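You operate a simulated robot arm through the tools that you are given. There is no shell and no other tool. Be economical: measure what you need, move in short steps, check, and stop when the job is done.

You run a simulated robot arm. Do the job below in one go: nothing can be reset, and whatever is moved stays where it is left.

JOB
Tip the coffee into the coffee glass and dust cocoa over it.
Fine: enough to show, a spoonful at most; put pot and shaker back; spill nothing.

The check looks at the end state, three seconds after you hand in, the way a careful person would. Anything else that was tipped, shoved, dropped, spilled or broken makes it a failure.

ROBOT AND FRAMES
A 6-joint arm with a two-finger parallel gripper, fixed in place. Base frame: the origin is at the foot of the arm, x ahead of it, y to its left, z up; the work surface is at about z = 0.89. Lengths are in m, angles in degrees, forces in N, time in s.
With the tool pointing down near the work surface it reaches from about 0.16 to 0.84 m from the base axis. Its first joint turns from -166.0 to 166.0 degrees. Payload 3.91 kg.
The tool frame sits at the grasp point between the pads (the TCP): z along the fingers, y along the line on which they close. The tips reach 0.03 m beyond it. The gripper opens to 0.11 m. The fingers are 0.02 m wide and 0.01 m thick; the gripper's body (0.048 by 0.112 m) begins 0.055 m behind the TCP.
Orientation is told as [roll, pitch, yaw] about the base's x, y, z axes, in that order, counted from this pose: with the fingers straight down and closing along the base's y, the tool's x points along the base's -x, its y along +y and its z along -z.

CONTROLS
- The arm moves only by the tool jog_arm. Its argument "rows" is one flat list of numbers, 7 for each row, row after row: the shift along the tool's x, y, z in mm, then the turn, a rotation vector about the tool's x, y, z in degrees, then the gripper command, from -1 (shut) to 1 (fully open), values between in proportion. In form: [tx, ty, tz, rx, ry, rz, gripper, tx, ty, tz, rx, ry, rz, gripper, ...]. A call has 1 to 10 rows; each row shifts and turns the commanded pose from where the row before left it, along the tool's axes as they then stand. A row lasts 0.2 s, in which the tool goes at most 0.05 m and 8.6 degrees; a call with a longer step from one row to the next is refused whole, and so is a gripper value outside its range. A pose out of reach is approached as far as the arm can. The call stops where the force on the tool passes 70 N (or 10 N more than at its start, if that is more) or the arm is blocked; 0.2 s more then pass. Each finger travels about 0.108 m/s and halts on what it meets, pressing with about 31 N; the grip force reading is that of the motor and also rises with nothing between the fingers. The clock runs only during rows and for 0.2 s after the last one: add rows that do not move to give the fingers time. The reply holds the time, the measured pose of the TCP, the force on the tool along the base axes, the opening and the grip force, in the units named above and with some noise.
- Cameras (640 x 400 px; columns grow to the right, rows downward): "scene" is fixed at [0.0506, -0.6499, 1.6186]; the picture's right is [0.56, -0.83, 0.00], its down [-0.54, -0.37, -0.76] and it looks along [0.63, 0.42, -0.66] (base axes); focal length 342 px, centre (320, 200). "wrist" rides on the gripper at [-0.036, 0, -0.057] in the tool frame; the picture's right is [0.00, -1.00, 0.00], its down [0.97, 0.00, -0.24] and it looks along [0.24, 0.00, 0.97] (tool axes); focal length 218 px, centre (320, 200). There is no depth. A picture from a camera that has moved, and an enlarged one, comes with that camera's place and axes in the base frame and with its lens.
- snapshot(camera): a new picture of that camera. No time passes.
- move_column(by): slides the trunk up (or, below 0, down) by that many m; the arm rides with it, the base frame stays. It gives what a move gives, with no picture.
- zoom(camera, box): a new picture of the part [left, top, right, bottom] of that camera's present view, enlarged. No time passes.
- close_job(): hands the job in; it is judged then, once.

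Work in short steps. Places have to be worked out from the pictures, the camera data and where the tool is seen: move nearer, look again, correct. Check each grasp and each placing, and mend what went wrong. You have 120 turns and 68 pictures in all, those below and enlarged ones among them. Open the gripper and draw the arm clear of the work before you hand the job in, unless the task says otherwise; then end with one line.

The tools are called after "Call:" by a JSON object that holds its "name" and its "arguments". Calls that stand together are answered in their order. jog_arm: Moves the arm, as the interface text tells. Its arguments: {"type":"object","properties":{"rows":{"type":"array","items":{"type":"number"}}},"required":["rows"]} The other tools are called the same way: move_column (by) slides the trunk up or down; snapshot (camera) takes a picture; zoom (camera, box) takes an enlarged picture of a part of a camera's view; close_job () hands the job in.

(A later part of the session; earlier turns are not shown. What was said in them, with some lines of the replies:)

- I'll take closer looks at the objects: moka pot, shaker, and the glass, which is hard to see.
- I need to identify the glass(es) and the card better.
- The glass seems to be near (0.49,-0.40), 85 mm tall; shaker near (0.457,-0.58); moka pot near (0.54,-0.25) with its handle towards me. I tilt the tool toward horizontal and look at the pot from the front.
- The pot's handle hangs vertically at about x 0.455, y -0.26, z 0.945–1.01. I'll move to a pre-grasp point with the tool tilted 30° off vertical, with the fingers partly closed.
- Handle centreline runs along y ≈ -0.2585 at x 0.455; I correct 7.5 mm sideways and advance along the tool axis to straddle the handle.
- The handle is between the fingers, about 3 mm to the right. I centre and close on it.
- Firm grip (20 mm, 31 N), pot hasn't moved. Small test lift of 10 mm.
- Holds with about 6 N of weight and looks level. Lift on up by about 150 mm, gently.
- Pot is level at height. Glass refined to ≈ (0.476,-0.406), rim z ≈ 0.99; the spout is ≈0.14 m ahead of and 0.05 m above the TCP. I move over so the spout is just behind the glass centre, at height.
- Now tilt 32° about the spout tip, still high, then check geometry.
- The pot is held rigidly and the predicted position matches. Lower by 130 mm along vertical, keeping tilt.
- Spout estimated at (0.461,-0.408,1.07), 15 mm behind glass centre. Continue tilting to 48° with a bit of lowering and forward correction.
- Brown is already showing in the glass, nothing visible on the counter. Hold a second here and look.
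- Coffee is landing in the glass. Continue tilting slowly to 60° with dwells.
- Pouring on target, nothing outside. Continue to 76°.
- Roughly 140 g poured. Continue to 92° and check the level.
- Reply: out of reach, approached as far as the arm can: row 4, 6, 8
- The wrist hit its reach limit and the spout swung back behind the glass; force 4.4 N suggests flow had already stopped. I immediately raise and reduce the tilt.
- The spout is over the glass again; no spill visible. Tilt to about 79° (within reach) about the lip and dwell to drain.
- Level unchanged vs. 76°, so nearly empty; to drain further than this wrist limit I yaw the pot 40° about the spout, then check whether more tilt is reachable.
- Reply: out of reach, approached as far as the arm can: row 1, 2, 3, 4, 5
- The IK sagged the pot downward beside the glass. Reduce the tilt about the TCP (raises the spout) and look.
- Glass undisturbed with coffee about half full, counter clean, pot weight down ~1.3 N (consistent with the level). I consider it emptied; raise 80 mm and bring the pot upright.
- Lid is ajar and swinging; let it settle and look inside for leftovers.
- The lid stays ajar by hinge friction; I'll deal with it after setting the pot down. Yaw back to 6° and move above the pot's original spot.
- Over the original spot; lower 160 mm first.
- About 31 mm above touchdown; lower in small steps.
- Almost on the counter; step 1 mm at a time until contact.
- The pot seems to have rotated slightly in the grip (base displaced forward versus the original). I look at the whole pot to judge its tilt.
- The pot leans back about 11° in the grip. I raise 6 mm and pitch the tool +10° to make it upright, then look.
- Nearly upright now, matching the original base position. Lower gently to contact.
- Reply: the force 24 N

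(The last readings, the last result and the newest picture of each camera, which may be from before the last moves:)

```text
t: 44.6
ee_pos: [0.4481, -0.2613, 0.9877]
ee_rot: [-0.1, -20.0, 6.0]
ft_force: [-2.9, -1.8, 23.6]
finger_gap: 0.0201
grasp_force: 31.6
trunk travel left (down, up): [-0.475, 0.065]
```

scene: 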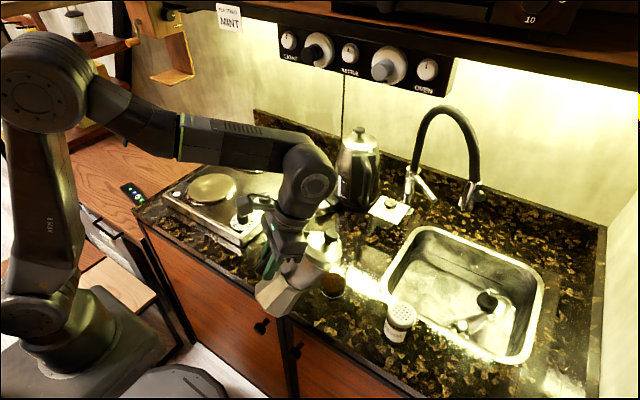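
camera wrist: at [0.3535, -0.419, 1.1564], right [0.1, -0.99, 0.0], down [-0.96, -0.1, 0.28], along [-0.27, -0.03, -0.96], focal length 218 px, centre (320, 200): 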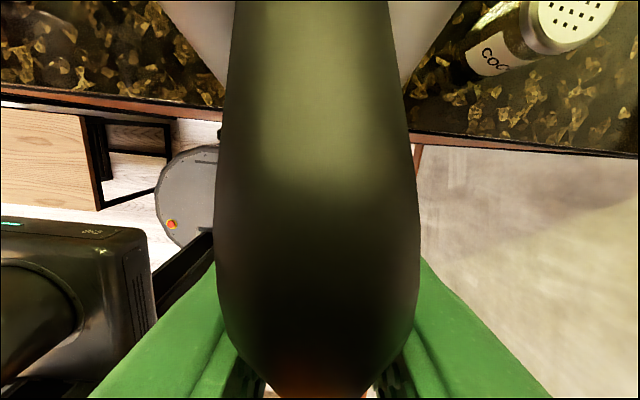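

Contact made (pushing ~25 N). Relieve by ~1 mm, check, then open.

Call:
{"name": "jog_arm", "arguments": {"rows": [-0.4, 0, -1.0, 0, 0, 0, -1, 0, 0, 0, 0, 0, 0, -1]}}

Call:
{"name": "zoom", "arguments": {"camera": "scene", "box": [235, 180, 345, 270]}}

```text
t: 45.2
ee_pos: [0.4474, -0.2609, 0.9878]
ee_rot: [0.1, -19.8, 5.9]
ft_force: [-1.5, -4.5, 19.3]
finger_gap: 0.0202
grasp_force: 31.0
trunk travel left (down, up): [-0.475, 0.065]
```

```text
4.44 times, centred on (290, 225) of scene
camera zoom: at [0.0506, -0.6499, 1.6186], right [0.56, -0.83, 0.0], down [-0.54, -0.37, -0.76], along [0.63, 0.42, -0.66], focal length 1519 px, centre (453, 89)
```

zoom: 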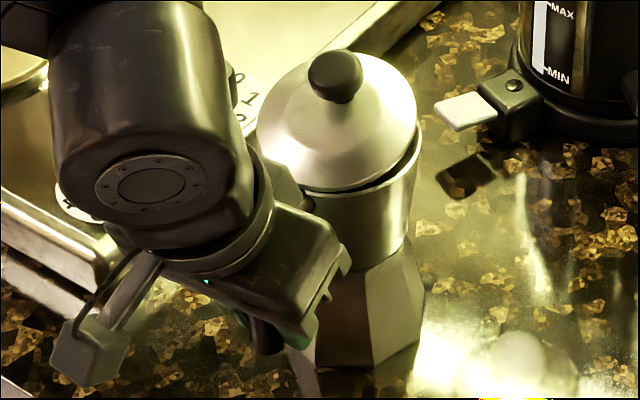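

Base is at its original spot and flat. Open the fingers.

Call:
{"name": "jog_arm", "arguments": {"rows": [-0.3, 0, -0.9, 0, 0, 0, -1, 0, 0, 0, 0, 0, 0, -0.5, 0, 0, 0, 0, 0, 0, -0.3, 0, 0, 0, 0, 0, 0, -0.1, 0, 0, 0, 0, 0, 0, -0.1]}}

Call:
{"name": "zoom", "arguments": {"camera": "scene", "box": [235, 180, 345, 270]}}

```text
t: 46.4
ee_pos: [0.4486, -0.261, 0.9861]
ee_rot: [0.0, -19.6, 5.9]
ft_force: [0.5, 0.0, -1.0]
finger_gap: 0.0496
grasp_force: 0.0
trunk travel left (down, up): [-0.475, 0.065]
```

```text
4.44 times, centred on (290, 225) of scene
camera zoom: at [0.0506, -0.6499, 1.6186], right [0.56, -0.83, 0.0], down [-0.54, -0.37, -0.76], along [0.63, 0.42, -0.66], focal length 1519 px, centre (453, 89)
```

zoom: 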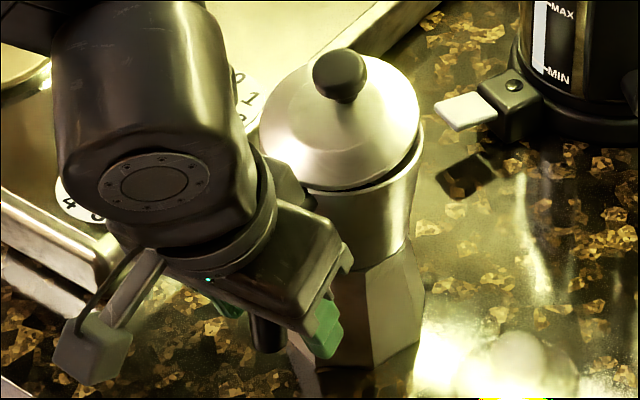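

Released cleanly. Retract back and up along the tool axis.

Call:
{"name": "jog_arm", "arguments": {"rows": [3, 0, -10, 0, 0, 0, -0.1, 5, 0, -20, 0, 0, 0, -0.1, 5, 0, -20, 0, 0, 0, -0.1, 5, 0, -25, 0, 0, 0, -0.1, 5, 0, -30, 0, 0, 0, -0.1, 5, 0, -30, 0, 0, 0, -0.1]}}

Call:
{"name": "snapshot", "arguments": {"camera": "wrist"}}

Call:
{"name": "zoom", "arguments": {"camera": "scene", "box": [260, 180, 420, 320]}}

```text
t: 47.8
ee_pos: [0.3779, -0.2697, 1.1071]
ee_rot: [0.0, -19.6, 5.8]
ft_force: [0.6, -0.4, -0.4]
finger_gap: 0.0495
grasp_force: 0.1
trunk travel left (down, up): [-0.475, 0.065]
```

```text
27 pictures are left
camera wrist: at [0.3917, -0.2672, 1.1731], right [0.1, -0.99, 0.0], down [-0.99, -0.1, -0.1], along [0.1, 0.01, -0.99], focal length 218 px, centre (320, 200)
```

wrist: 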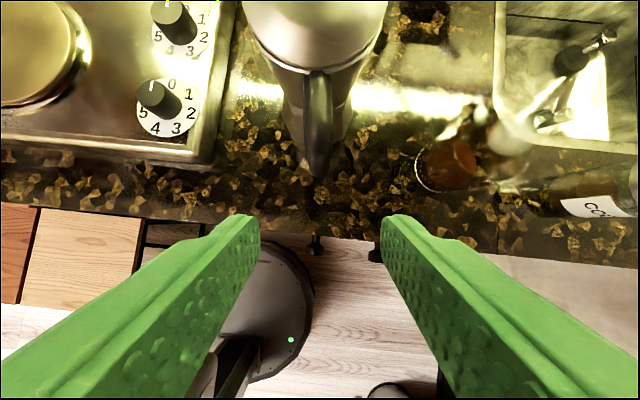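

```text
2.86 times, centred on (340, 250) of scene
camera zoom: at [0.0506, -0.6499, 1.6186], right [0.56, -0.83, 0.0], down [-0.54, -0.37, -0.76], along [0.63, 0.42, -0.66], focal length 976 px, centre (263, 57)
```

zoom: 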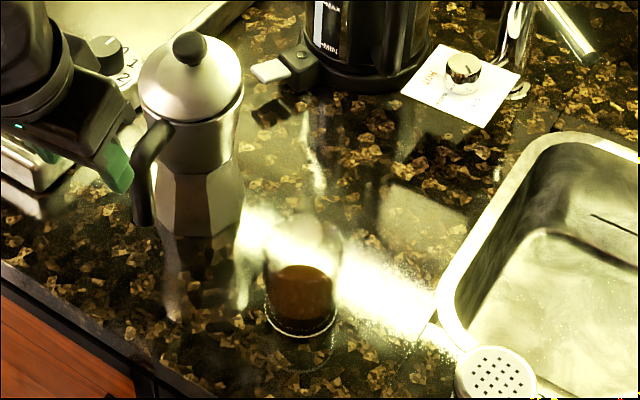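

Pot stands at its original place; coffee in the glass, counter clean. Now the shaker: open the gripper, pitch toward horizontal, yaw toward -30° and go toward y ≈ -0.5 at a safe height.

Call:
{"name": "jog_arm", "arguments": {"rows": [8, -15, 0, 0, -7.85, 0, 1, 8, -25, 0, 0, -7.85, 0, 1, 5, -30, 0, 0, -7.85, 0, 1, 0, -35, 0, 0, -7.85, 0, 1, 0, -35, 0, 0, -7.85, 0, 1, 0, -35, 0, 0, -7.85, 0, 1, 0, -25, 0, 0, -7.85, 0, 1]}}

Call:
{"name": "jog_arm", "arguments": {"rows": [0, 0, 0, 6.96, 0, 1.86, 1, 0, 0, 0, 6.96, 0, 1.86, 1, 0, 0, 0, 6.96, 0, 1.86, 1, 0, 0, 0, 6.96, 0, 1.86, 1, 0, 0, 0, 6.96, 0, 1.86, 1, 0, 0, 0, 0, 0, 0, 1]}}

Call:
{"name": "snapshot", "arguments": {"camera": "wrist"}}

```text
t: 49.4
ee_pos: [0.3791, -0.4722, 1.0972]
ee_rot: [0.1, -74.8, 5.8]
ft_force: [-0.4, 0.3, -0.7]
finger_gap: 0.11
grasp_force: 0.1
trunk travel left (down, up): [-0.475, 0.065]
```

```text
t: 50.8
ee_pos: [0.3794, -0.4707, 1.0977]
ee_rot: [-0.9, -74.7, -29.3]
ft_force: [-0.3, 0.4, 0.8]
finger_gap: 0.1098
grasp_force: 0.0
trunk travel left (down, up): [-0.475, 0.065]
```

```text
25 pictures are left
camera wrist: at [0.3398, -0.4468, 1.1469], right [-0.5, -0.86, 0.0], down [-0.42, 0.24, -0.87], along [0.75, -0.44, -0.49], focal length 218 px, centre (320, 200)
```

wrist: 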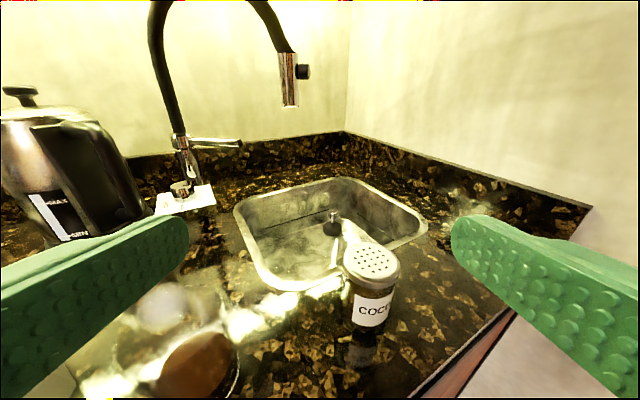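

Shaker confirmed at ≈ (0.455,-0.578), body below the cap ~50 mm wide. Shift laterally first, then descend to a pre-grasp 120 mm away.

Call:
{"name": "jog_arm", "arguments": {"rows": [0, -28, 0, 0, 0, 0, 1, 0, -28.3, 0, 0, 0, 0, 1, 20, 0, 6, 0, 0, 0, 1, 30, 0, 9, 0, 0, 0, 1, 30, 0, 9, 0, 0, 0, 1, 25, 0, 7, 0, 0, 0, 1, 19, 0, 5, 0, 0, 0, 1, 0, 0, 0, 0, 0, 0, 1]}}

Call:
{"name": "snapshot", "arguments": {"camera": "wrist"}}

```text
t: 52.6
ee_pos: [0.3499, -0.5192, 0.9669]
ee_rot: [-0.8, -74.7, -29.3]
ft_force: [0.2, 0.5, -0.2]
finger_gap: 0.1102
grasp_force: 0.0
trunk travel left (down, up): [-0.475, 0.065]
```

```text
24 pictures are left
camera wrist: at [0.3108, -0.4972, 1.0158], right [-0.5, -0.87, 0.0], down [-0.42, 0.24, -0.87], along [0.75, -0.44, -0.49], focal length 218 px, centre (320, 200)
```

wrist: 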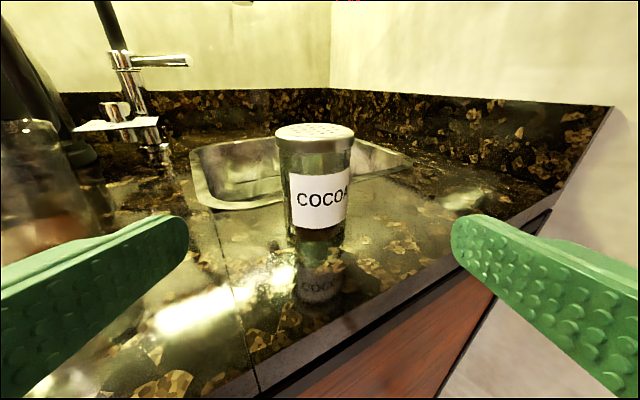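

Shaker is centred between the fingers (within ~2–3 mm). Advance 123 mm along the tool axis and check.

Call:
{"name": "jog_arm", "arguments": {"rows": [0, 2, 20, 0, 0, 0, 1, 0, 0, 22, 0, 0, 0, 1, 0, 0, 22, 0, 0, 0, 1, 0, 0, 22, 0, 0, 0, 1, 0, 0, 20, 0, 0, 0, 1, 0, 0, 17, 0, 0, 0, 1, 0, 0, 0, 0, 0, 0, 1]}}

Call:
{"name": "snapshot", "arguments": {"camera": "wrist"}}

```text
t: 54.2
ee_pos: [0.4553, -0.5787, 0.9338]
ee_rot: [-0.8, -74.6, -29.3]
ft_force: [0.4, 0.1, -0.4]
finger_gap: 0.1099
grasp_force: 0.0
trunk travel left (down, up): [-0.475, 0.065]
```

```text
23 pictures are left
camera wrist: at [0.4155, -0.5549, 0.9843], right [-0.5, -0.87, 0.0], down [-0.42, 0.24, -0.87], along [0.75, -0.44, -0.49], focal length 218 px, centre (320, 200)
```

wrist: 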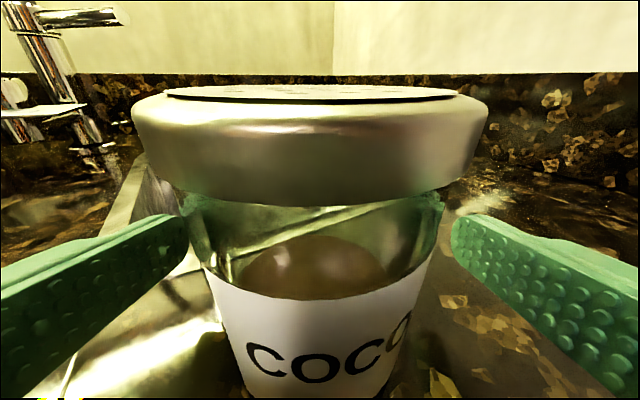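

Body sits between the fingers just below the cap. Close on it.

Call:
{"name": "jog_arm", "arguments": {"rows": [0, 2, 0, 0, 0, 0, 0.6, 0, 0, 0, 0, 0, 0, 0.2, 0, 0, 0, 0, 0, 0, 0, 0, 0, 0, 0, 0, 0, -0.3, 0, 0, 0, 0, 0, 0, -1, 0, 0, 0, 0, 0, 0, -1]}}

Call:
{"name": "jog_arm", "arguments": {"rows": [-4.8, 0, -1.3, 0, 0, 0, -1, -9.7, 0, -2.6, 0, 0, 0, -1, -19.3, 0, -5.2, 0, 0, 0, -1, -19.3, 0, -5.2, 0, 0, 0, -1, -29, 0, -7.8, 0, 0, 0, -1, -29, 0, -7.8, 0, 0, 0, -1, -29, 0, -7.8, 0, 0, 0, -1, -14.5, 0, -3.9, 0, 0, 0, -1, 0, 0, 0, 0, 0, 0, -1]}}

Call:
{"name": "snapshot", "arguments": {"camera": "scene"}}

```text
t: 55.6
ee_pos: [0.4581, -0.5759, 0.935]
ee_rot: [-0.8, -74.7, -29.3]
ft_force: [0.9, -0.8, 0.1]
finger_gap: 0.0578
grasp_force: 30.7
trunk travel left (down, up): [-0.475, 0.065]
```

```text
t: 57.6
ee_pos: [0.459, -0.5762, 1.0955]
ee_rot: [-0.7, -74.7, -29.2]
ft_force: [-0.1, 0.3, -2.2]
finger_gap: 0.0578
grasp_force: 30.6
trunk travel left (down, up): [-0.475, 0.065]
```

```text
22 pictures are left
```

scene: 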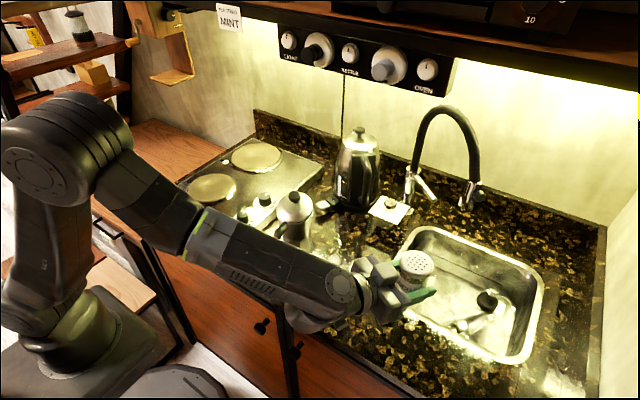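

Shaker is held (58 mm, ~2 N). Roll it -80° in place at height (nothing pours below horizontal) to check the wrist's range.

Call:
{"name": "jog_arm", "arguments": {"rows": [0, 0, 0, 0, 0, -4, -1, 0, 0, 0, 0, 0, -8, -1, 0, 0, 0, 0, 0, -8, -1, 0, 0, 0, 0, 0, -8, -1, 0, 0, 0, 0, 0, -8, -1, 0, 0, 0, 0, 0, -8, -1, 0, 0, 0, 0, 0, -8, -1, 0, 0, 0, 0, 0, -8, -1, 0, 0, 0, 0, 0, -6, -1, 0, 0, 0, 0, 0, 0, -1]}}

Call:
{"name": "zoom", "arguments": {"camera": "scene", "box": [310, 220, 450, 340]}}

```text
t: 59.8
ee_pos: [0.463, -0.5862, 1.1124]
ee_rot: [-72.5, -23.2, 53.1]
ft_force: [-0.1, -0.3, -1.9]
finger_gap: 0.0575
grasp_force: 31.0
out of reach, approached as far as the arm can: row 9
trunk travel left (down, up): [-0.475, 0.065]
```

```text
3.33 times, centred on (380, 280) of scene
camera zoom: at [0.0506, -0.6499, 1.6186], right [0.56, -0.83, 0.0], down [-0.54, -0.37, -0.76], along [0.63, 0.42, -0.66], focal length 1139 px, centre (120, -67)
```

zoom: 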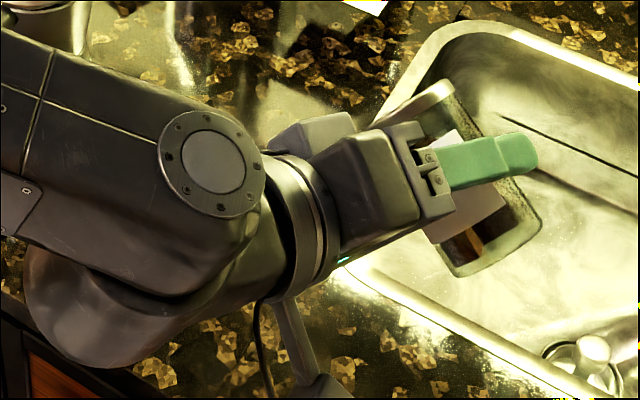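

That roll direction hits a joint limit near 60°. Roll back and go the other way.

Call:
{"name": "jog_arm", "arguments": {"rows": [0, 0, 0, 0, 0, 8, -1, 0, 0, 0, 0, 0, 8, -1, 0, 0, 0, 0, 0, 8, -1, 0, 0, 0, 0, 0, 8, -1, 0, 0, 0, 0, 0, 8, -1, 0, 0, 0, 0, 0, 8, -1, 0, 0, 0, 0, 0, 8, -1, 0, 0, 0, 0, 0, 4, -1]}}

Call:
{"name": "jog_arm", "arguments": {"rows": [0, 0, 0, 0, 0, 8, -1, 0, 0, 0, 0, 0, 8, -1, 0, 0, 0, 0, 0, 8, -1, 0, 0, 0, 0, 0, 8, -1, 0, 0, 0, 0, 0, 8, -1, 0, 0, 0, 0, 0, 8, -1, 0, 0, 0, 0, 0, 8, -1, 0, 0, 0, 0, 0, 8, -1, 0, 0, 0, 0, 0, 8, -1]}}

```text
t: 61.6
ee_pos: [0.4611, -0.5862, 1.1105]
ee_rot: [-21.2, -73.5, -8.3]
ft_force: [-0.4, -0.8, -2.4]
finger_gap: 0.0577
grasp_force: 31.5
trunk travel left (down, up): [-0.475, 0.065]
```

```text
t: 63.6
ee_pos: [0.4623, -0.5864, 1.1107]
ee_rot: [73.3, -23.2, -113.4]
ft_force: [-0.4, 0.3, -1.7]
finger_gap: 0.0575
grasp_force: 31.4
trunk travel left (down, up): [-0.475, 0.065]
```

Other direction works (roll +66°, tilt ~63°). Now carry the shaker over so its cap will be above the glass, staying high.

Call:
{"name": "jog_arm", "arguments": {"rows": [15, 6.1, -5, 0, 0, 0, -1, 25, 10.2, -8.4, 0, 0, 0, -1, 30, 12.2, -10, 0, 0, 0, -1, 30, 12.2, -10, 0, 0, 0, -1, 30, 12.2, -10, 0, 0, 0, -1, 30, 12.2, -10, 0, 0, 0, -1, 20, 8.2, -6.7, 0, 0, 0, -1, 12.8, 5.1, -4.4, 0, 0, 0, -1, 0, 0, 0, 0, 0, 0, -1]}}

Call:
{"name": "zoom", "arguments": {"camera": "scene", "box": [240, 190, 420, 320]}}

```text
t: 65.6
ee_pos: [0.512, -0.3756, 1.1206]
ee_rot: [73.4, -23.3, -113.4]
ft_force: [0.3, -0.4, -2.6]
finger_gap: 0.0577
grasp_force: 30.7
trunk travel left (down, up): [-0.475, 0.065]
```

```text
3.08 times, centred on (330, 255) of scene
camera zoom: at [0.0506, -0.6499, 1.6186], right [0.56, -0.83, 0.0], down [-0.54, -0.37, -0.76], along [0.63, 0.42, -0.66], focal length 1052 px, centre (289, 31)
```

zoom: 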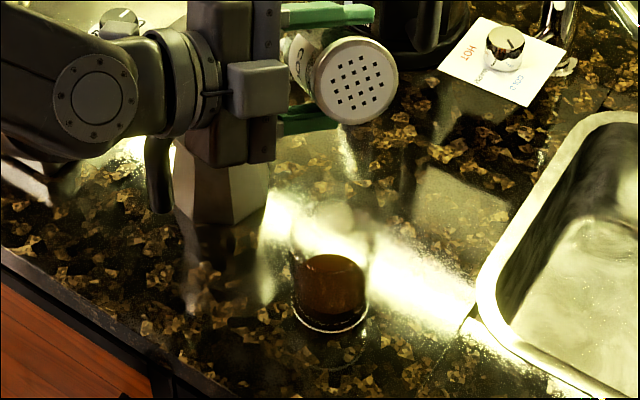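

Cap position matches the prediction, gripper clear of the pot. Lower 40 mm.

Call:
{"name": "jog_arm", "arguments": {"rows": [5.2, -11.8, 3.5, 0, 0, 0, -1, 5.2, -11.8, 3.5, 0, 0, 0, -1, 5.2, -11.8, 3.5, 0, 0, 0, -1, 0, 0, 0, 0, 0, 0, -1]}}

Call:
{"name": "zoom", "arguments": {"camera": "scene", "box": [240, 190, 420, 320]}}

```text
t: 66.6
ee_pos: [0.51, -0.3731, 1.0804]
ee_rot: [73.2, -23.4, -113.3]
ft_force: [0.3, -0.5, -2.9]
finger_gap: 0.0576
grasp_force: 31.1
trunk travel left (down, up): [-0.475, 0.065]
```

```text
3.08 times, centred on (330, 255) of scene
camera zoom: at [0.0506, -0.6499, 1.6186], right [0.56, -0.83, 0.0], down [-0.54, -0.37, -0.76], along [0.63, 0.42, -0.66], focal length 1052 px, centre (289, 31)
```

zoom: 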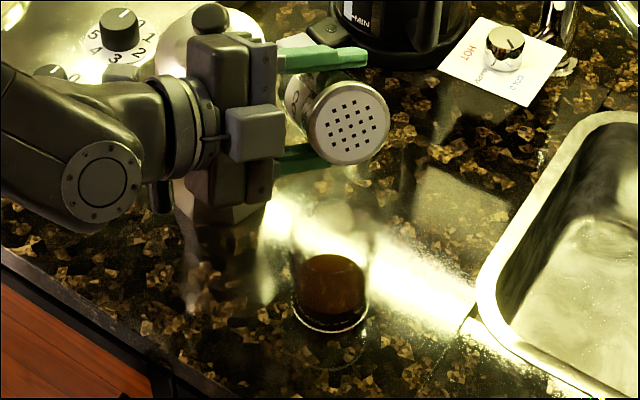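

All clear. Now a brief first tip: roll to ~114° and straight back, then inspect.

Call:
{"name": "jog_arm", "arguments": {"rows": [0, 0, 0, 0, 0, 8, -1, 0, 0, 0, 0, 0, 8, -1, 0, 0, 0, 0, 0, 8, -1, 0, 0, 0, 0, 0, 8, -1, -2.8, 1.4, 1.4, 0, 0, 8, -1, -2.8, 1.4, 1.4, 0, 0, 8, -1, 0, 0, 0, 0, 0, -8, -1, 0, 0, 0, 0, 0, -8, -1, 0, 0, 0, 0, 0, -8, -1, 0, 0, 0, 0, 0, -8, -1]}}

Call:
{"name": "zoom", "arguments": {"camera": "scene", "box": [270, 210, 400, 310]}}

```text
t: 68.8
ee_pos: [0.5096, -0.3802, 1.0824]
ee_rot: [74.5, -7.9, -117.9]
ft_force: [-0.3, 0.2, -2.4]
finger_gap: 0.0576
grasp_force: 30.6
trunk travel left (down, up): [-0.475, 0.065]
```

```text
4.00 times, centred on (335, 260) of scene
camera zoom: at [0.0506, -0.6499, 1.6186], right [0.56, -0.83, 0.0], down [-0.54, -0.37, -0.76], along [0.63, 0.42, -0.66], focal length 1367 px, centre (260, -40)
```

zoom: 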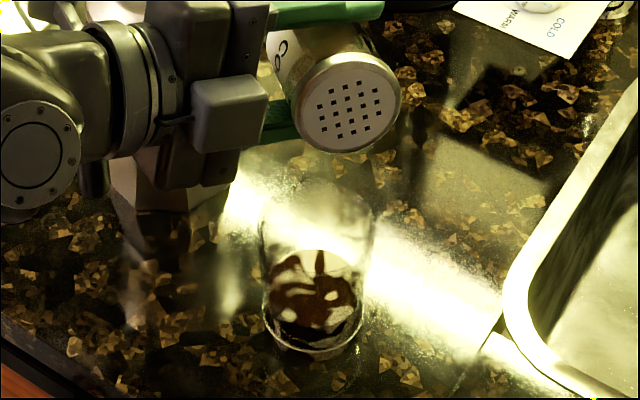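

The coffee surface looks different; zoom to see whether cocoa has landed.

Call:
{"name": "zoom", "arguments": {"camera": "scene", "box": [310, 245, 358, 305]}}

```text
6.67 times, centred on (334, 275) of scene
camera zoom: at [0.0506, -0.6499, 1.6186], right [0.56, -0.83, 0.0], down [-0.54, -0.37, -0.76], along [0.63, 0.42, -0.66], focal length 2278 px, centre (227, -300)
```

zoom: 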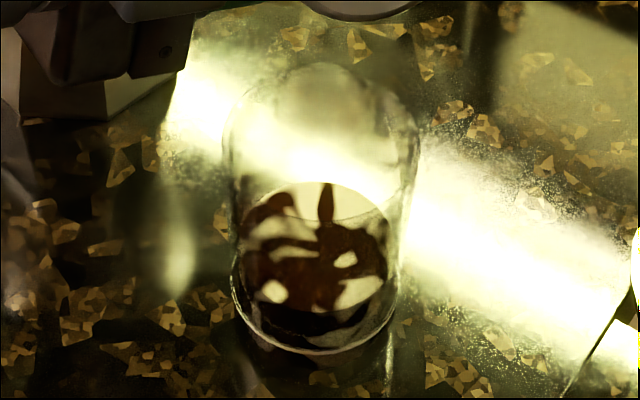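

Ambiguous (reflection or cocoa). Roll back to about 34° and lift away, then look again.

Call:
{"name": "jog_arm", "arguments": {"rows": [0, 0, 0, 0, 0, -8, -1, 0, 0, 0, 0, 0, -8, -1, 0, 0, 0, 0, 0, -8, -1, 0, 0, 0, 0, 0, -8, -1, 0, 0, 0, 0, 0, -8, -1, -10, 10, -4, 0, 0, -8, -1, -20, 12, -6, 0, 0, 0, -1, -20, 12, -6, 0, 0, 0, -1, -20, 10, -6, 0, 0, 0, -1]}}

Call:
{"name": "zoom", "arguments": {"camera": "scene", "box": [290, 230, 380, 310]}}

```text
t: 70.8
ee_pos: [0.5056, -0.3835, 1.1694]
ee_rot: [63.7, -53.3, -98.5]
ft_force: [-0.5, -0.3, -2.0]
finger_gap: 0.0577
grasp_force: 31.1
trunk travel left (down, up): [-0.475, 0.065]
```

```text
5.00 times, centred on (335, 270) of scene
camera zoom: at [0.0506, -0.6499, 1.6186], right [0.56, -0.83, 0.0], down [-0.54, -0.37, -0.76], along [0.63, 0.42, -0.66], focal length 1709 px, centre (245, -150)
```

zoom: 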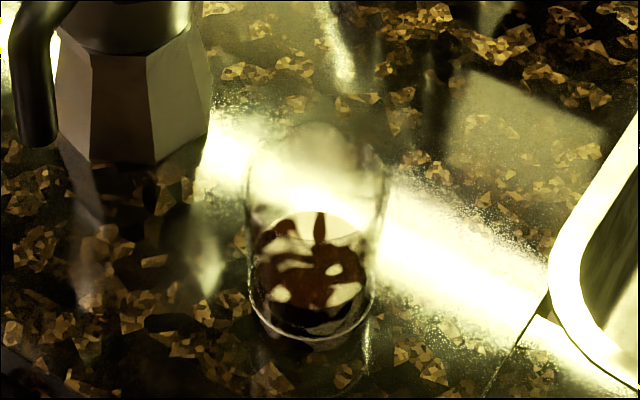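

The pattern persists with the shaker gone, so it is cocoa on the coffee, clearly visible; nothing outside the glass. Roll upright and carry the shaker back over its spot.

Call:
{"name": "jog_arm", "arguments": {"rows": [0, 0, 0, 0, 0, -8.5, -1, 0, 0, 0, 0, 0, -8.5, -1, 0, 0, 0, 0, 0, -8.5, -1, 0, 0, 0, 0, 0, -8.5, -1, 0, 0, 0, 0, 0, 0, -1]}}

Call:
{"name": "jog_arm", "arguments": {"rows": [-2.3, -31.8, 8.5, 0, 0, 0, -1, -2.3, -31.8, 8.5, 0, 0, 0, -1, -2.3, -31.8, 8.5, 0, 0, 0, -1, -2.3, -31.8, 8.5, 0, 0, 0, -1, -2.3, -31.8, 8.5, 0, 0, 0, -1, -2.3, -31.8, 8.5, 0, 0, 0, -1, 0, 0, 0, 0, 0, 0, -1]}}

```text
t: 72.0
ee_pos: [0.5085, -0.3855, 1.168]
ee_rot: [-1.2, -74.6, -28.9]
ft_force: [0.5, -0.1, -2.1]
finger_gap: 0.0573
grasp_force: 31.2
trunk travel left (down, up): [-0.475, 0.065]
```

```text
t: 73.6
ee_pos: [0.4585, -0.5735, 1.1675]
ee_rot: [-0.8, -74.6, -29.2]
ft_force: [0.3, -1.1, -2.8]
finger_gap: 0.0574
grasp_force: 31.0
trunk travel left (down, up): [-0.475, 0.065]
```

Orientation restored. Lower 210 mm, then check.

Call:
{"name": "jog_arm", "arguments": {"rows": [20, -1, 5.4, 0, 0, 0, -1, 30, -1, 8, 0, 0, 0, -1, 30, 0, 8, 0, 0, 0, -1, 30, 0, 8, 0, 0, 0, -1, 30, 0, 8, 0, 0, 0, -1, 30, 0, 8, 0, 0, 0, -1, 20, 0, 5.4, 0, 0, 0, -1, 12, 0, 3.2, 0, 0, 0, -1, 0, 0, 0, 0, 0, 0, -1]}}

Call:
{"name": "zoom", "arguments": {"camera": "scene", "box": [340, 270, 450, 360]}}

```text
t: 75.6
ee_pos: [0.456, -0.5783, 0.9601]
ee_rot: [-0.7, -74.7, -29.4]
ft_force: [-0.5, 1.0, -1.7]
finger_gap: 0.0577
grasp_force: 31.3
trunk travel left (down, up): [-0.475, 0.065]
```

```text
4.44 times, centred on (395, 315) of scene
camera zoom: at [0.0506, -0.6499, 1.6186], right [0.56, -0.83, 0.0], down [-0.54, -0.37, -0.76], along [0.63, 0.42, -0.66], focal length 1519 px, centre (-13, -311)
```

zoom: 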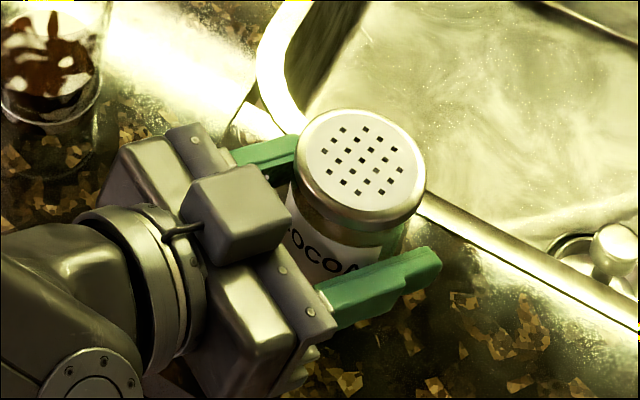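

Call:
{"name": "jog_arm", "arguments": {"rows": [7.7, 0.5, 2.1, 0, 0, 0, -1, 6.8, 0.5, 1.8, 0, 0, 0, -1, 4.8, 0.5, 1.3, 0, 0, 0, -1, 2, 0, 0.5, 0, 0, 0, -1, 0, 0, 0, 0, 0, 0, -1, 1, 0, 0.3, 0, 0, 0, -1, 0, 0, 0, 0, 0, 0, -1]}}

Call:
{"name": "jog_arm", "arguments": {"rows": [1, 0, 0.3, 0, 0, 0, -1, 0, 0, 0, 0, 0, 0, -1]}}

```text
t: 77.2
ee_pos: [0.458, -0.5765, 0.9361]
ee_rot: [-0.7, -74.7, -29.4]
ft_force: [0.3, 0.7, -1.6]
finger_gap: 0.0576
grasp_force: 31.2
trunk travel left (down, up): [-0.475, 0.065]
```

```text
t: 77.8
ee_pos: [0.4586, -0.5763, 0.9366]
ee_rot: [-0.8, -74.6, -29.3]
ft_force: [0.6, -0.3, -0.9]
finger_gap: 0.0577
grasp_force: 31.1
trunk travel left (down, up): [-0.475, 0.065]
```

Almost touching; one more small step until the force turns positive.

Call:
{"name": "jog_arm", "arguments": {"rows": [1, 0, 0.3, 0, 0, 0, -1, 0, 0, 0, 0, 0, 0, -1]}}

```text
t: 78.4
ee_pos: [0.4567, -0.5771, 0.9355]
ee_rot: [-0.9, -74.8, -29.0]
ft_force: [1.0, 2.2, 5.8]
finger_gap: 0.0575
grasp_force: 31.4
trunk travel left (down, up): [-0.475, 0.065]
```

Contact with the counter. Open the fingers gradually and back straight out.

Call:
{"name": "jog_arm", "arguments": {"rows": [0, 0, 0, 0, 0, 0, 0.12, 0, 0, 0, 0, 0, 0, 0.3, 0, 0, 0, 0, 0, 0, 1, 0, 0, 0, 0, 0, 0, 1]}}

Call:
{"name": "jog_arm", "arguments": {"rows": [0, 0, -15, 0, 0, 0, 1, 0, 0, -30, 0, 0, 0, 1, 0, 0, -30, 0, 0, 0, 1, 0, 0, -30, 0, 0, 0, 1, 0, 0, -25, 0, 0, 0, 1]}}

Call:
{"name": "snapshot", "arguments": {"camera": "wrist"}}

```text
t: 79.4
ee_pos: [0.457, -0.5777, 0.9333]
ee_rot: [-0.9, -74.8, -29.3]
ft_force: [-0.4, -0.1, -0.2]
finger_gap: 0.1101
grasp_force: 0.1
trunk travel left (down, up): [-0.475, 0.065]
```

```text
t: 80.6
ee_pos: [0.3468, -0.5162, 0.9688]
ee_rot: [-0.8, -74.7, -29.3]
ft_force: [-0.6, -0.3, -0.2]
finger_gap: 0.1096
grasp_force: 0.0
trunk travel left (down, up): [-0.475, 0.065]
```

```text
14 pictures are left
camera wrist: at [0.3068, -0.4932, 1.0189], right [-0.5, -0.87, 0.0], down [-0.42, 0.24, -0.87], along [0.75, -0.44, -0.49], focal length 218 px, centre (320, 200)
```

wrist: 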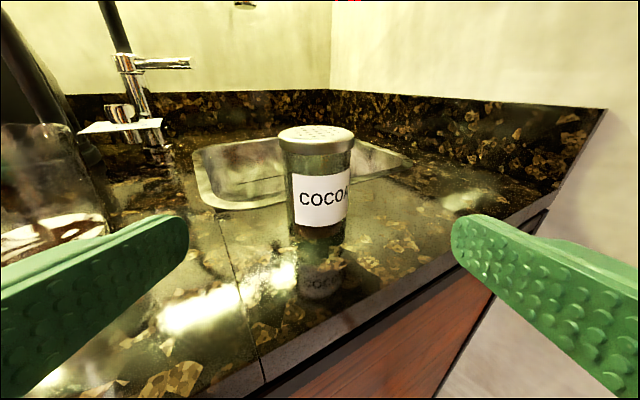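

Shaker stands back in place. Raise the arm and look at the whole scene, particularly the glass and the pot lid.

Call:
{"name": "jog_arm", "arguments": {"rows": [-30, 0, -20, 0, 0, 0, 1, -40, 0, -20, 0, 0, 0, 1, -40, 0, -10, 0, 0, 0, 1, -40, 0, -10, 0, 0, 0, 1, -40, 0, -10, 0, 0, 0, 1, -30, 0, -8, 0, 0, 0, 1]}}

Call:
{"name": "snapshot", "arguments": {"camera": "scene"}}

Call:
{"name": "zoom", "arguments": {"camera": "scene", "box": [265, 180, 365, 310]}}

```text
t: 82.0
ee_pos: [0.3362, -0.5071, 1.2008]
ee_rot: [-0.8, -74.7, -29.4]
ft_force: [-1.2, 0.3, -0.5]
finger_gap: 0.11
grasp_force: 0.0
trunk travel left (down, up): [-0.475, 0.065]
```

```text
13 pictures are left
```

scene: 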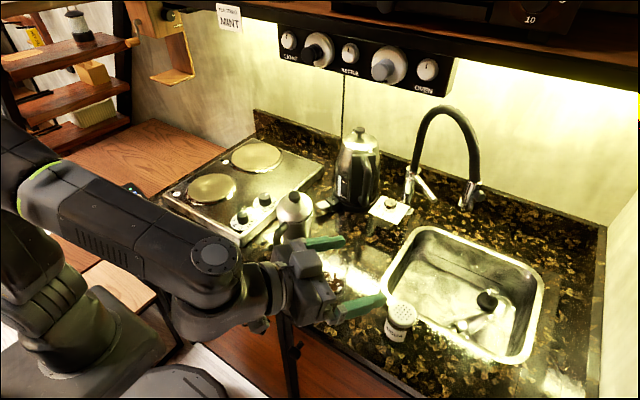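

```text
3.08 times, centred on (315, 245) of scene
camera zoom: at [0.0506, -0.6499, 1.6186], right [0.56, -0.83, 0.0], down [-0.54, -0.37, -0.76], along [0.63, 0.42, -0.66], focal length 1052 px, centre (335, 62)
```

zoom: 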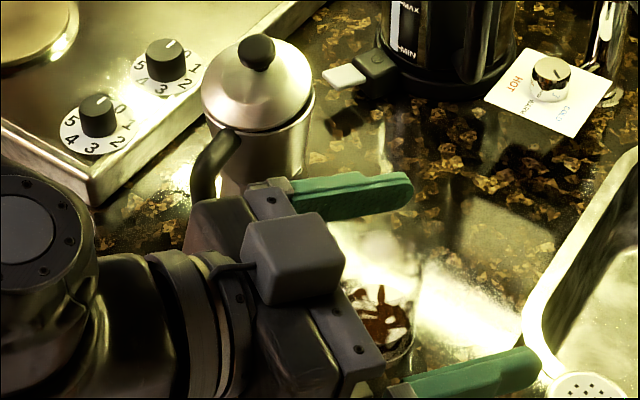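

Shaker and pot are in place; only the lid is still ajar. I'll press it shut gently with closed fingers: first turn the tool to point down, higher up.

Call:
{"name": "jog_arm", "arguments": {"rows": [-40, 0, -10, 0, 0, 0, 0, -10, 0, 0, 0, 8.3, 0, -0.5, 0, 0, 0, 0, 8.3, 0, -1, 0, 0, 0, 0, 8.3, 0, -1, 0, 0, 0, 0, 8.3, 0, -1, 0, 0, 0, 0, 8.3, 0, -1, 0, 0, 0, 0, 8.3, 0, -1, 0, 0, 0, 0, 8.3, 0, -1, 0, 0, 0, 0, 8.3, 0, -1, 0, 0, 0, 0, 8.3, 0, -1]}}

```text
t: 84.2
ee_pos: [0.3384, -0.5077, 1.2529]
ee_rot: [-0.2, 0.3, -30.1]
ft_force: [-0.2, -0.1, 0.2]
finger_gap: 0.0002
grasp_force: 30.7
trunk travel left (down, up): [-0.475, 0.065]
```

Call:
{"name": "jog_arm", "arguments": {"rows": [-6.5, 41, 0, 0, 0, 0, -1, -6.5, 41, 0, 0, 0, 0, -1, -6.5, 41, 0, 0, 0, 0, -1, -6.5, 41, 0, 0, 0, 0, -1, -6.5, 41, 0, 0, 0, 0, -1, -6.5, 41, 0, 0, 0, 0, -1, -6.5, 41, 0, 0, 0, 0, -1, -6.5, 40.6, 0, 0, 0, 0, -1, 0, 0, 30, 0, 0, 0, -1, 0, 0, 30, 0, 0, 0, -1]}}

Call:
{"name": "snapshot", "arguments": {"camera": "wrist"}}

Call:
{"name": "zoom", "arguments": {"camera": "scene", "box": [245, 140, 365, 240]}}

```text
t: 86.4
ee_pos: [0.5479, -0.2476, 1.1919]
ee_rot: [-0.1, 0.0, -30.1]
ft_force: [-0.1, -0.2, 0.2]
finger_gap: 0.0
grasp_force: 30.9
trunk travel left (down, up): [-0.475, 0.065]
```

```text
11 pictures are left
camera wrist: at [0.5779, -0.2663, 1.2487], right [-0.5, -0.87, 0.0], down [-0.84, 0.49, 0.24], along [-0.21, 0.12, -0.97], focal length 218 px, centre (320, 200)
```

wrist: 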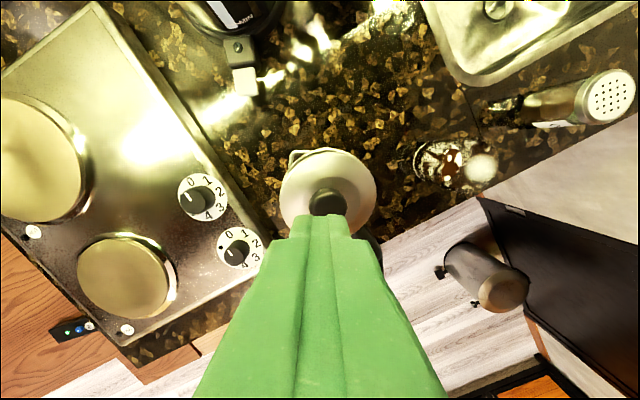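

```text
4.00 times, centred on (305, 190) of scene
camera zoom: at [0.0506, -0.6499, 1.6186], right [0.56, -0.83, 0.0], down [-0.54, -0.37, -0.76], along [0.63, 0.42, -0.66], focal length 1367 px, centre (380, 240)
```

zoom: 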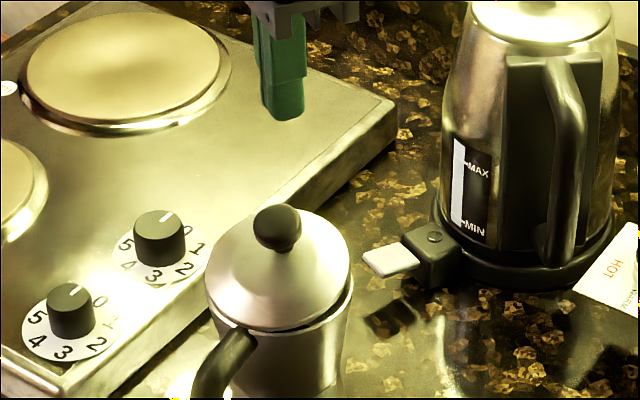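

Knob top at ≈ (0.538,-0.251,1.09), just under the closed fingertips. Descend 60 mm, then press in small steps.

Call:
{"name": "jog_arm", "arguments": {"rows": [0, -3.5, 25, 0, 0, 0, -1, 0, 0, 25, 0, 0, 0, -1, 0, 0, 12, 0, 0, 0, -1, 0, 0, 4, 0, 0, 0, -1, 0, 0, 3, 0, 0, 0, -1, 0, 0, 0, 0, 0, 0, -1]}}

Call:
{"name": "jog_arm", "arguments": {"rows": [0, 0, 2, 0, 0, 0, -1, 0, 0, 2, 0, 0, 0, -1, 0, 0, 0, 0, 0, 0, -1]}}

Call:
{"name": "zoom", "arguments": {"camera": "scene", "box": [255, 165, 345, 245]}}

```text
t: 87.8
ee_pos: [0.5453, -0.2513, 1.1227]
ee_rot: [-0.2, 0.0, -30.2]
ft_force: [0.6, 0.0, -0.1]
finger_gap: 0.0001
grasp_force: 31.0
trunk travel left (down, up): [-0.475, 0.065]
```

```text
t: 88.6
ee_pos: [0.5456, -0.2531, 1.1182]
ee_rot: [-0.2, -0.1, -30.2]
ft_force: [-0.1, -0.5, -0.5]
finger_gap: 0.0002
grasp_force: 31.1
trunk travel left (down, up): [-0.475, 0.065]
```

```text
5.00 times, centred on (300, 205) of scene
camera zoom: at [0.0506, -0.6499, 1.6186], right [0.56, -0.83, 0.0], down [-0.54, -0.37, -0.76], along [0.63, 0.42, -0.66], focal length 1709 px, centre (420, 175)
```

zoom: 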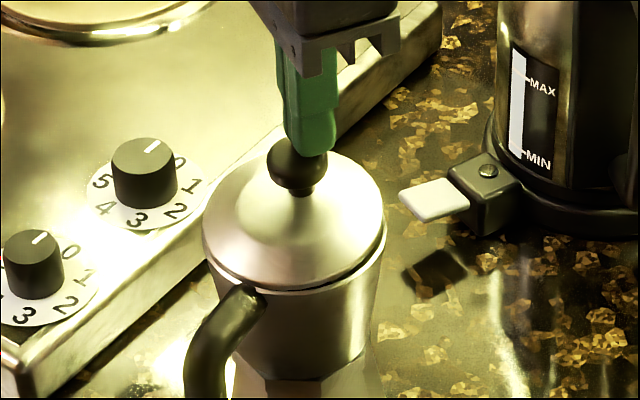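

The fingertips are at the knob and the gap appears to be closing. Continue in 2 mm steps.

Call:
{"name": "jog_arm", "arguments": {"rows": [0, 0, 2, 0, 0, 0, -1, 0, 0, 2, 0, 0, 0, -1, 0, 0, 0, 0, 0, 0, -1]}}

Call:
{"name": "jog_arm", "arguments": {"rows": [0, 0, 2, 0, 0, 0, -1, 0, 0, 2, 0, 0, 0, -1, 0, 0, 0, 0, 0, 0, -1]}}

Call:
{"name": "zoom", "arguments": {"camera": "scene", "box": [255, 165, 345, 245]}}

```text
t: 89.4
ee_pos: [0.5446, -0.2533, 1.1146]
ee_rot: [-0.1, 0.2, -30.0]
ft_force: [-0.5, -0.6, 0.2]
finger_gap: 0.0
grasp_force: 31.2
trunk travel left (down, up): [-0.475, 0.065]
```

```text
t: 90.2
ee_pos: [0.5447, -0.2518, 1.1098]
ee_rot: [-0.1, -0.1, -30.1]
ft_force: [-0.5, 0.4, -0.7]
finger_gap: 0.0
grasp_force: 30.7
trunk travel left (down, up): [-0.475, 0.065]
```

```text
5.00 times, centred on (300, 205) of scene
camera zoom: at [0.0506, -0.6499, 1.6186], right [0.56, -0.83, 0.0], down [-0.54, -0.37, -0.76], along [0.63, 0.42, -0.66], focal length 1709 px, centre (420, 175)
```

zoom: 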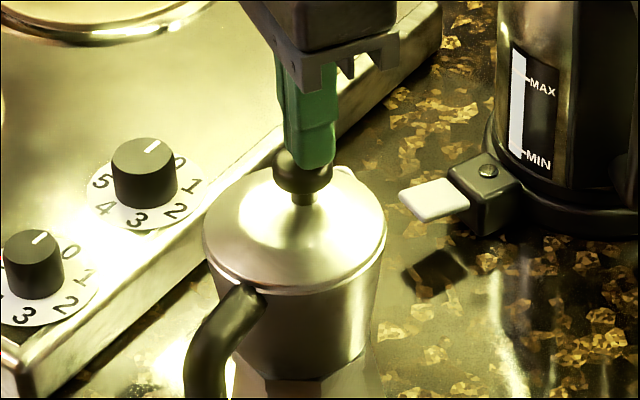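

The lid is almost shut; press on until the force rises.

Call:
{"name": "jog_arm", "arguments": {"rows": [0, 0, 2, 0, 0, 0, -1, 0, 0, 0, 0, 0, 0, -1]}}

Call:
{"name": "jog_arm", "arguments": {"rows": [0, 0, 1, 0, 0, 0, -1, 0, 0, 0, 0, 0, 0, -1]}}

```text
t: 90.8
ee_pos: [0.5441, -0.2519, 1.1086]
ee_rot: [-0.2, 0.0, -30.1]
ft_force: [0.0, 0.3, -1.1]
finger_gap: 0.0001
grasp_force: 31.4
trunk travel left (down, up): [-0.475, 0.065]
```

```text
t: 91.4
ee_pos: [0.5444, -0.2525, 1.107]
ee_rot: [-0.2, 0.0, -30.0]
ft_force: [-1.3, -0.5, 4.0]
finger_gap: 0.0
grasp_force: 31.1
trunk travel left (down, up): [-0.475, 0.065]
```

Force rises: the lid is closed. Go up and clear, then open the gripper and do a last check.

Call:
{"name": "jog_arm", "arguments": {"rows": [0, 0, -10, 0, 0, 0, -1, 0, 0, -25, 0, 0, 0, -1, 0, 0, -40, 0, 0, 0, -1, 0, 0, -40, 0, 0, 0, -1, 30, 0, -30, 0, 0, 0, -1, 40, 0, 0, 0, 0, 0, 0, 0, 40, 0, 0, 0, 0, 0, 1, 40, 0, 0, 0, 0, 0, 1, 40, 0, 0, 0, 0, 0, 1, 0, 0, 0, 0, 0, 0, 1]}}

Call:
{"name": "snapshot", "arguments": {"camera": "scene"}}

Call:
{"name": "zoom", "arguments": {"camera": "scene", "box": [260, 180, 420, 340]}}

```text
refused: rows must be a list of 7 to 70 entries
```

```text
7 pictures are left
```

scene: 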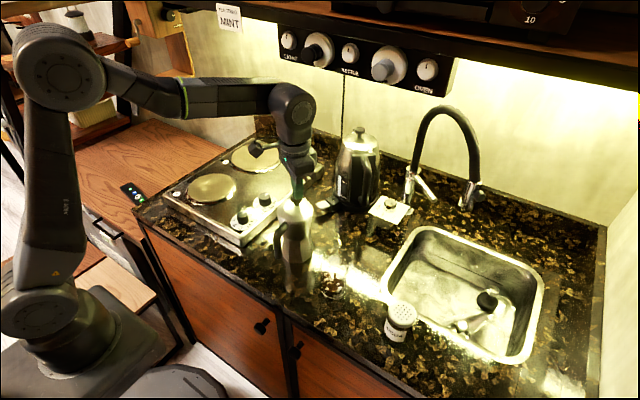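

```text
2.50 times, centred on (340, 260) of scene
camera zoom: at [0.0506, -0.6499, 1.6186], right [0.56, -0.83, 0.0], down [-0.54, -0.37, -0.76], along [0.63, 0.42, -0.66], focal length 854 px, centre (270, 50)
```

zoom: 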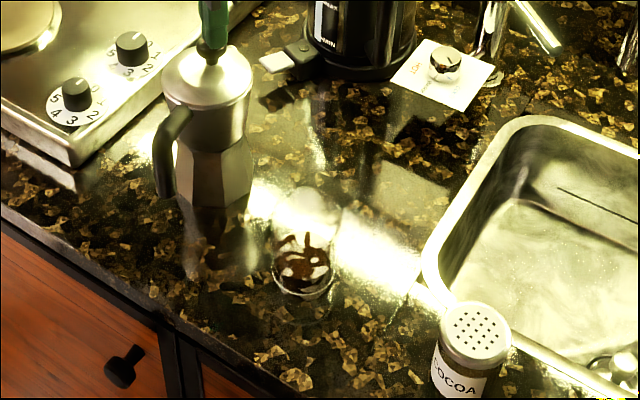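

The call was refused for a row-count error; repeat the retreat with fewer rows, ending over the glass side for a look down.

Call:
{"name": "jog_arm", "arguments": {"rows": [0, 0, -10, 0, 0, 0, -1, 0, 0, -25, 0, 0, 0, -1, 0, 0, -40, 0, 0, 0, -1, 0, 0, -40, 0, 0, 0, -1, 30, 0, -30, 0, 0, 0, -1, 30, -40, 0, 0, 0, 0, 0, 20, -40, 0, 0, 0, 0, 1, 0, -40, 0, 0, 0, 0, 1, 0, 0, 0, 0, 0, 0, 1]}}

Call:
{"name": "snapshot", "arguments": {"camera": "wrist"}}

Call:
{"name": "zoom", "arguments": {"camera": "scene", "box": [245, 180, 365, 310]}}

```text
t: 93.4
ee_pos: [0.4174, -0.3206, 1.2539]
ee_rot: [-0.2, 0.0, -30.0]
ft_force: [0.1, 0.0, 0.0]
finger_gap: 0.11
grasp_force: 0.1
trunk travel left (down, up): [-0.475, 0.065]
```

```text
5 pictures are left
camera wrist: at [0.447, -0.3373, 1.3102], right [-0.5, -0.87, 0.0], down [-0.84, 0.49, 0.24], along [-0.21, 0.12, -0.97], focal length 218 px, centre (320, 200)
```

wrist: 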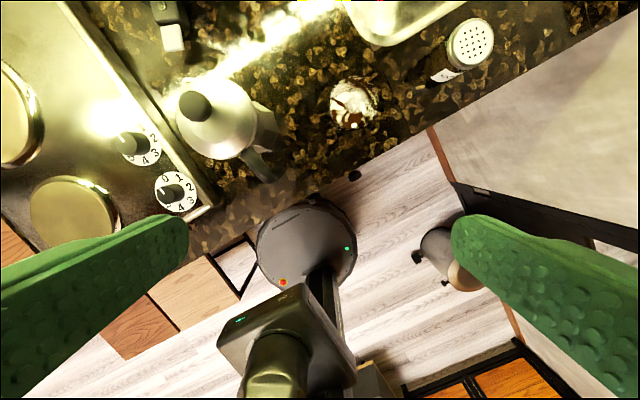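

```text
3.08 times, centred on (305, 245) of scene
camera zoom: at [0.0506, -0.6499, 1.6186], right [0.56, -0.83, 0.0], down [-0.54, -0.37, -0.76], along [0.63, 0.42, -0.66], focal length 1052 px, centre (366, 62)
```

zoom: 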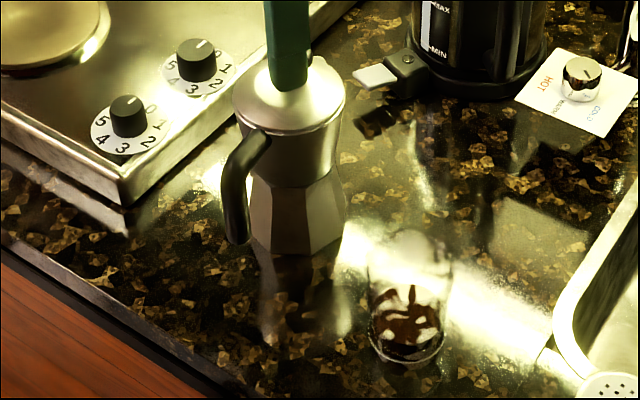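

Pot lid closed and pot in place. One close look into the glass from above.

Call:
{"name": "zoom", "arguments": {"camera": "wrist", "box": [315, 65, 395, 140]}}

```text
5.33 times, centred on (355, 102) of wrist
camera zoom: at [0.447, -0.3373, 1.3102], right [-0.5, -0.87, 0.0], down [-0.84, 0.49, 0.24], along [-0.21, 0.12, -0.97], focal length 1164 px, centre (133, 720)
```

zoom: 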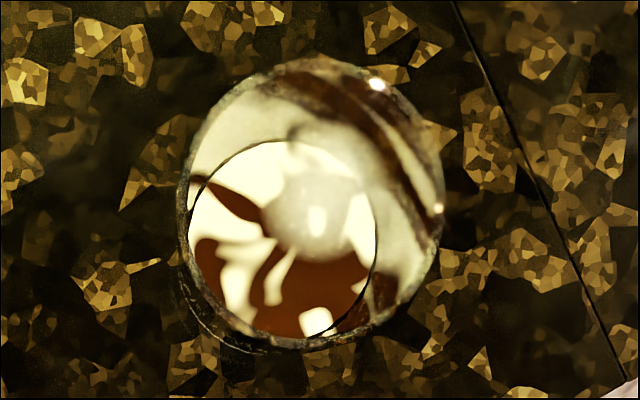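

The coffee shows a clear cocoa dusting inside the glass. Pot (lid closed) and shaker are back, the counter is clean, and the arm is clear with the gripper open, so I hand in.

Call:
{"name": "close_job", "arguments": {}}

```text
The job is handed in.
```

I poured the coffee into the glass and dusted cocoa over it. The pot, lid closed, and the shaker are back in their places, and the pictures show no spill. I couldn't see inside the pot, so a little coffee may remain. I judged the cocoa by eye from one short tip of the shaker.
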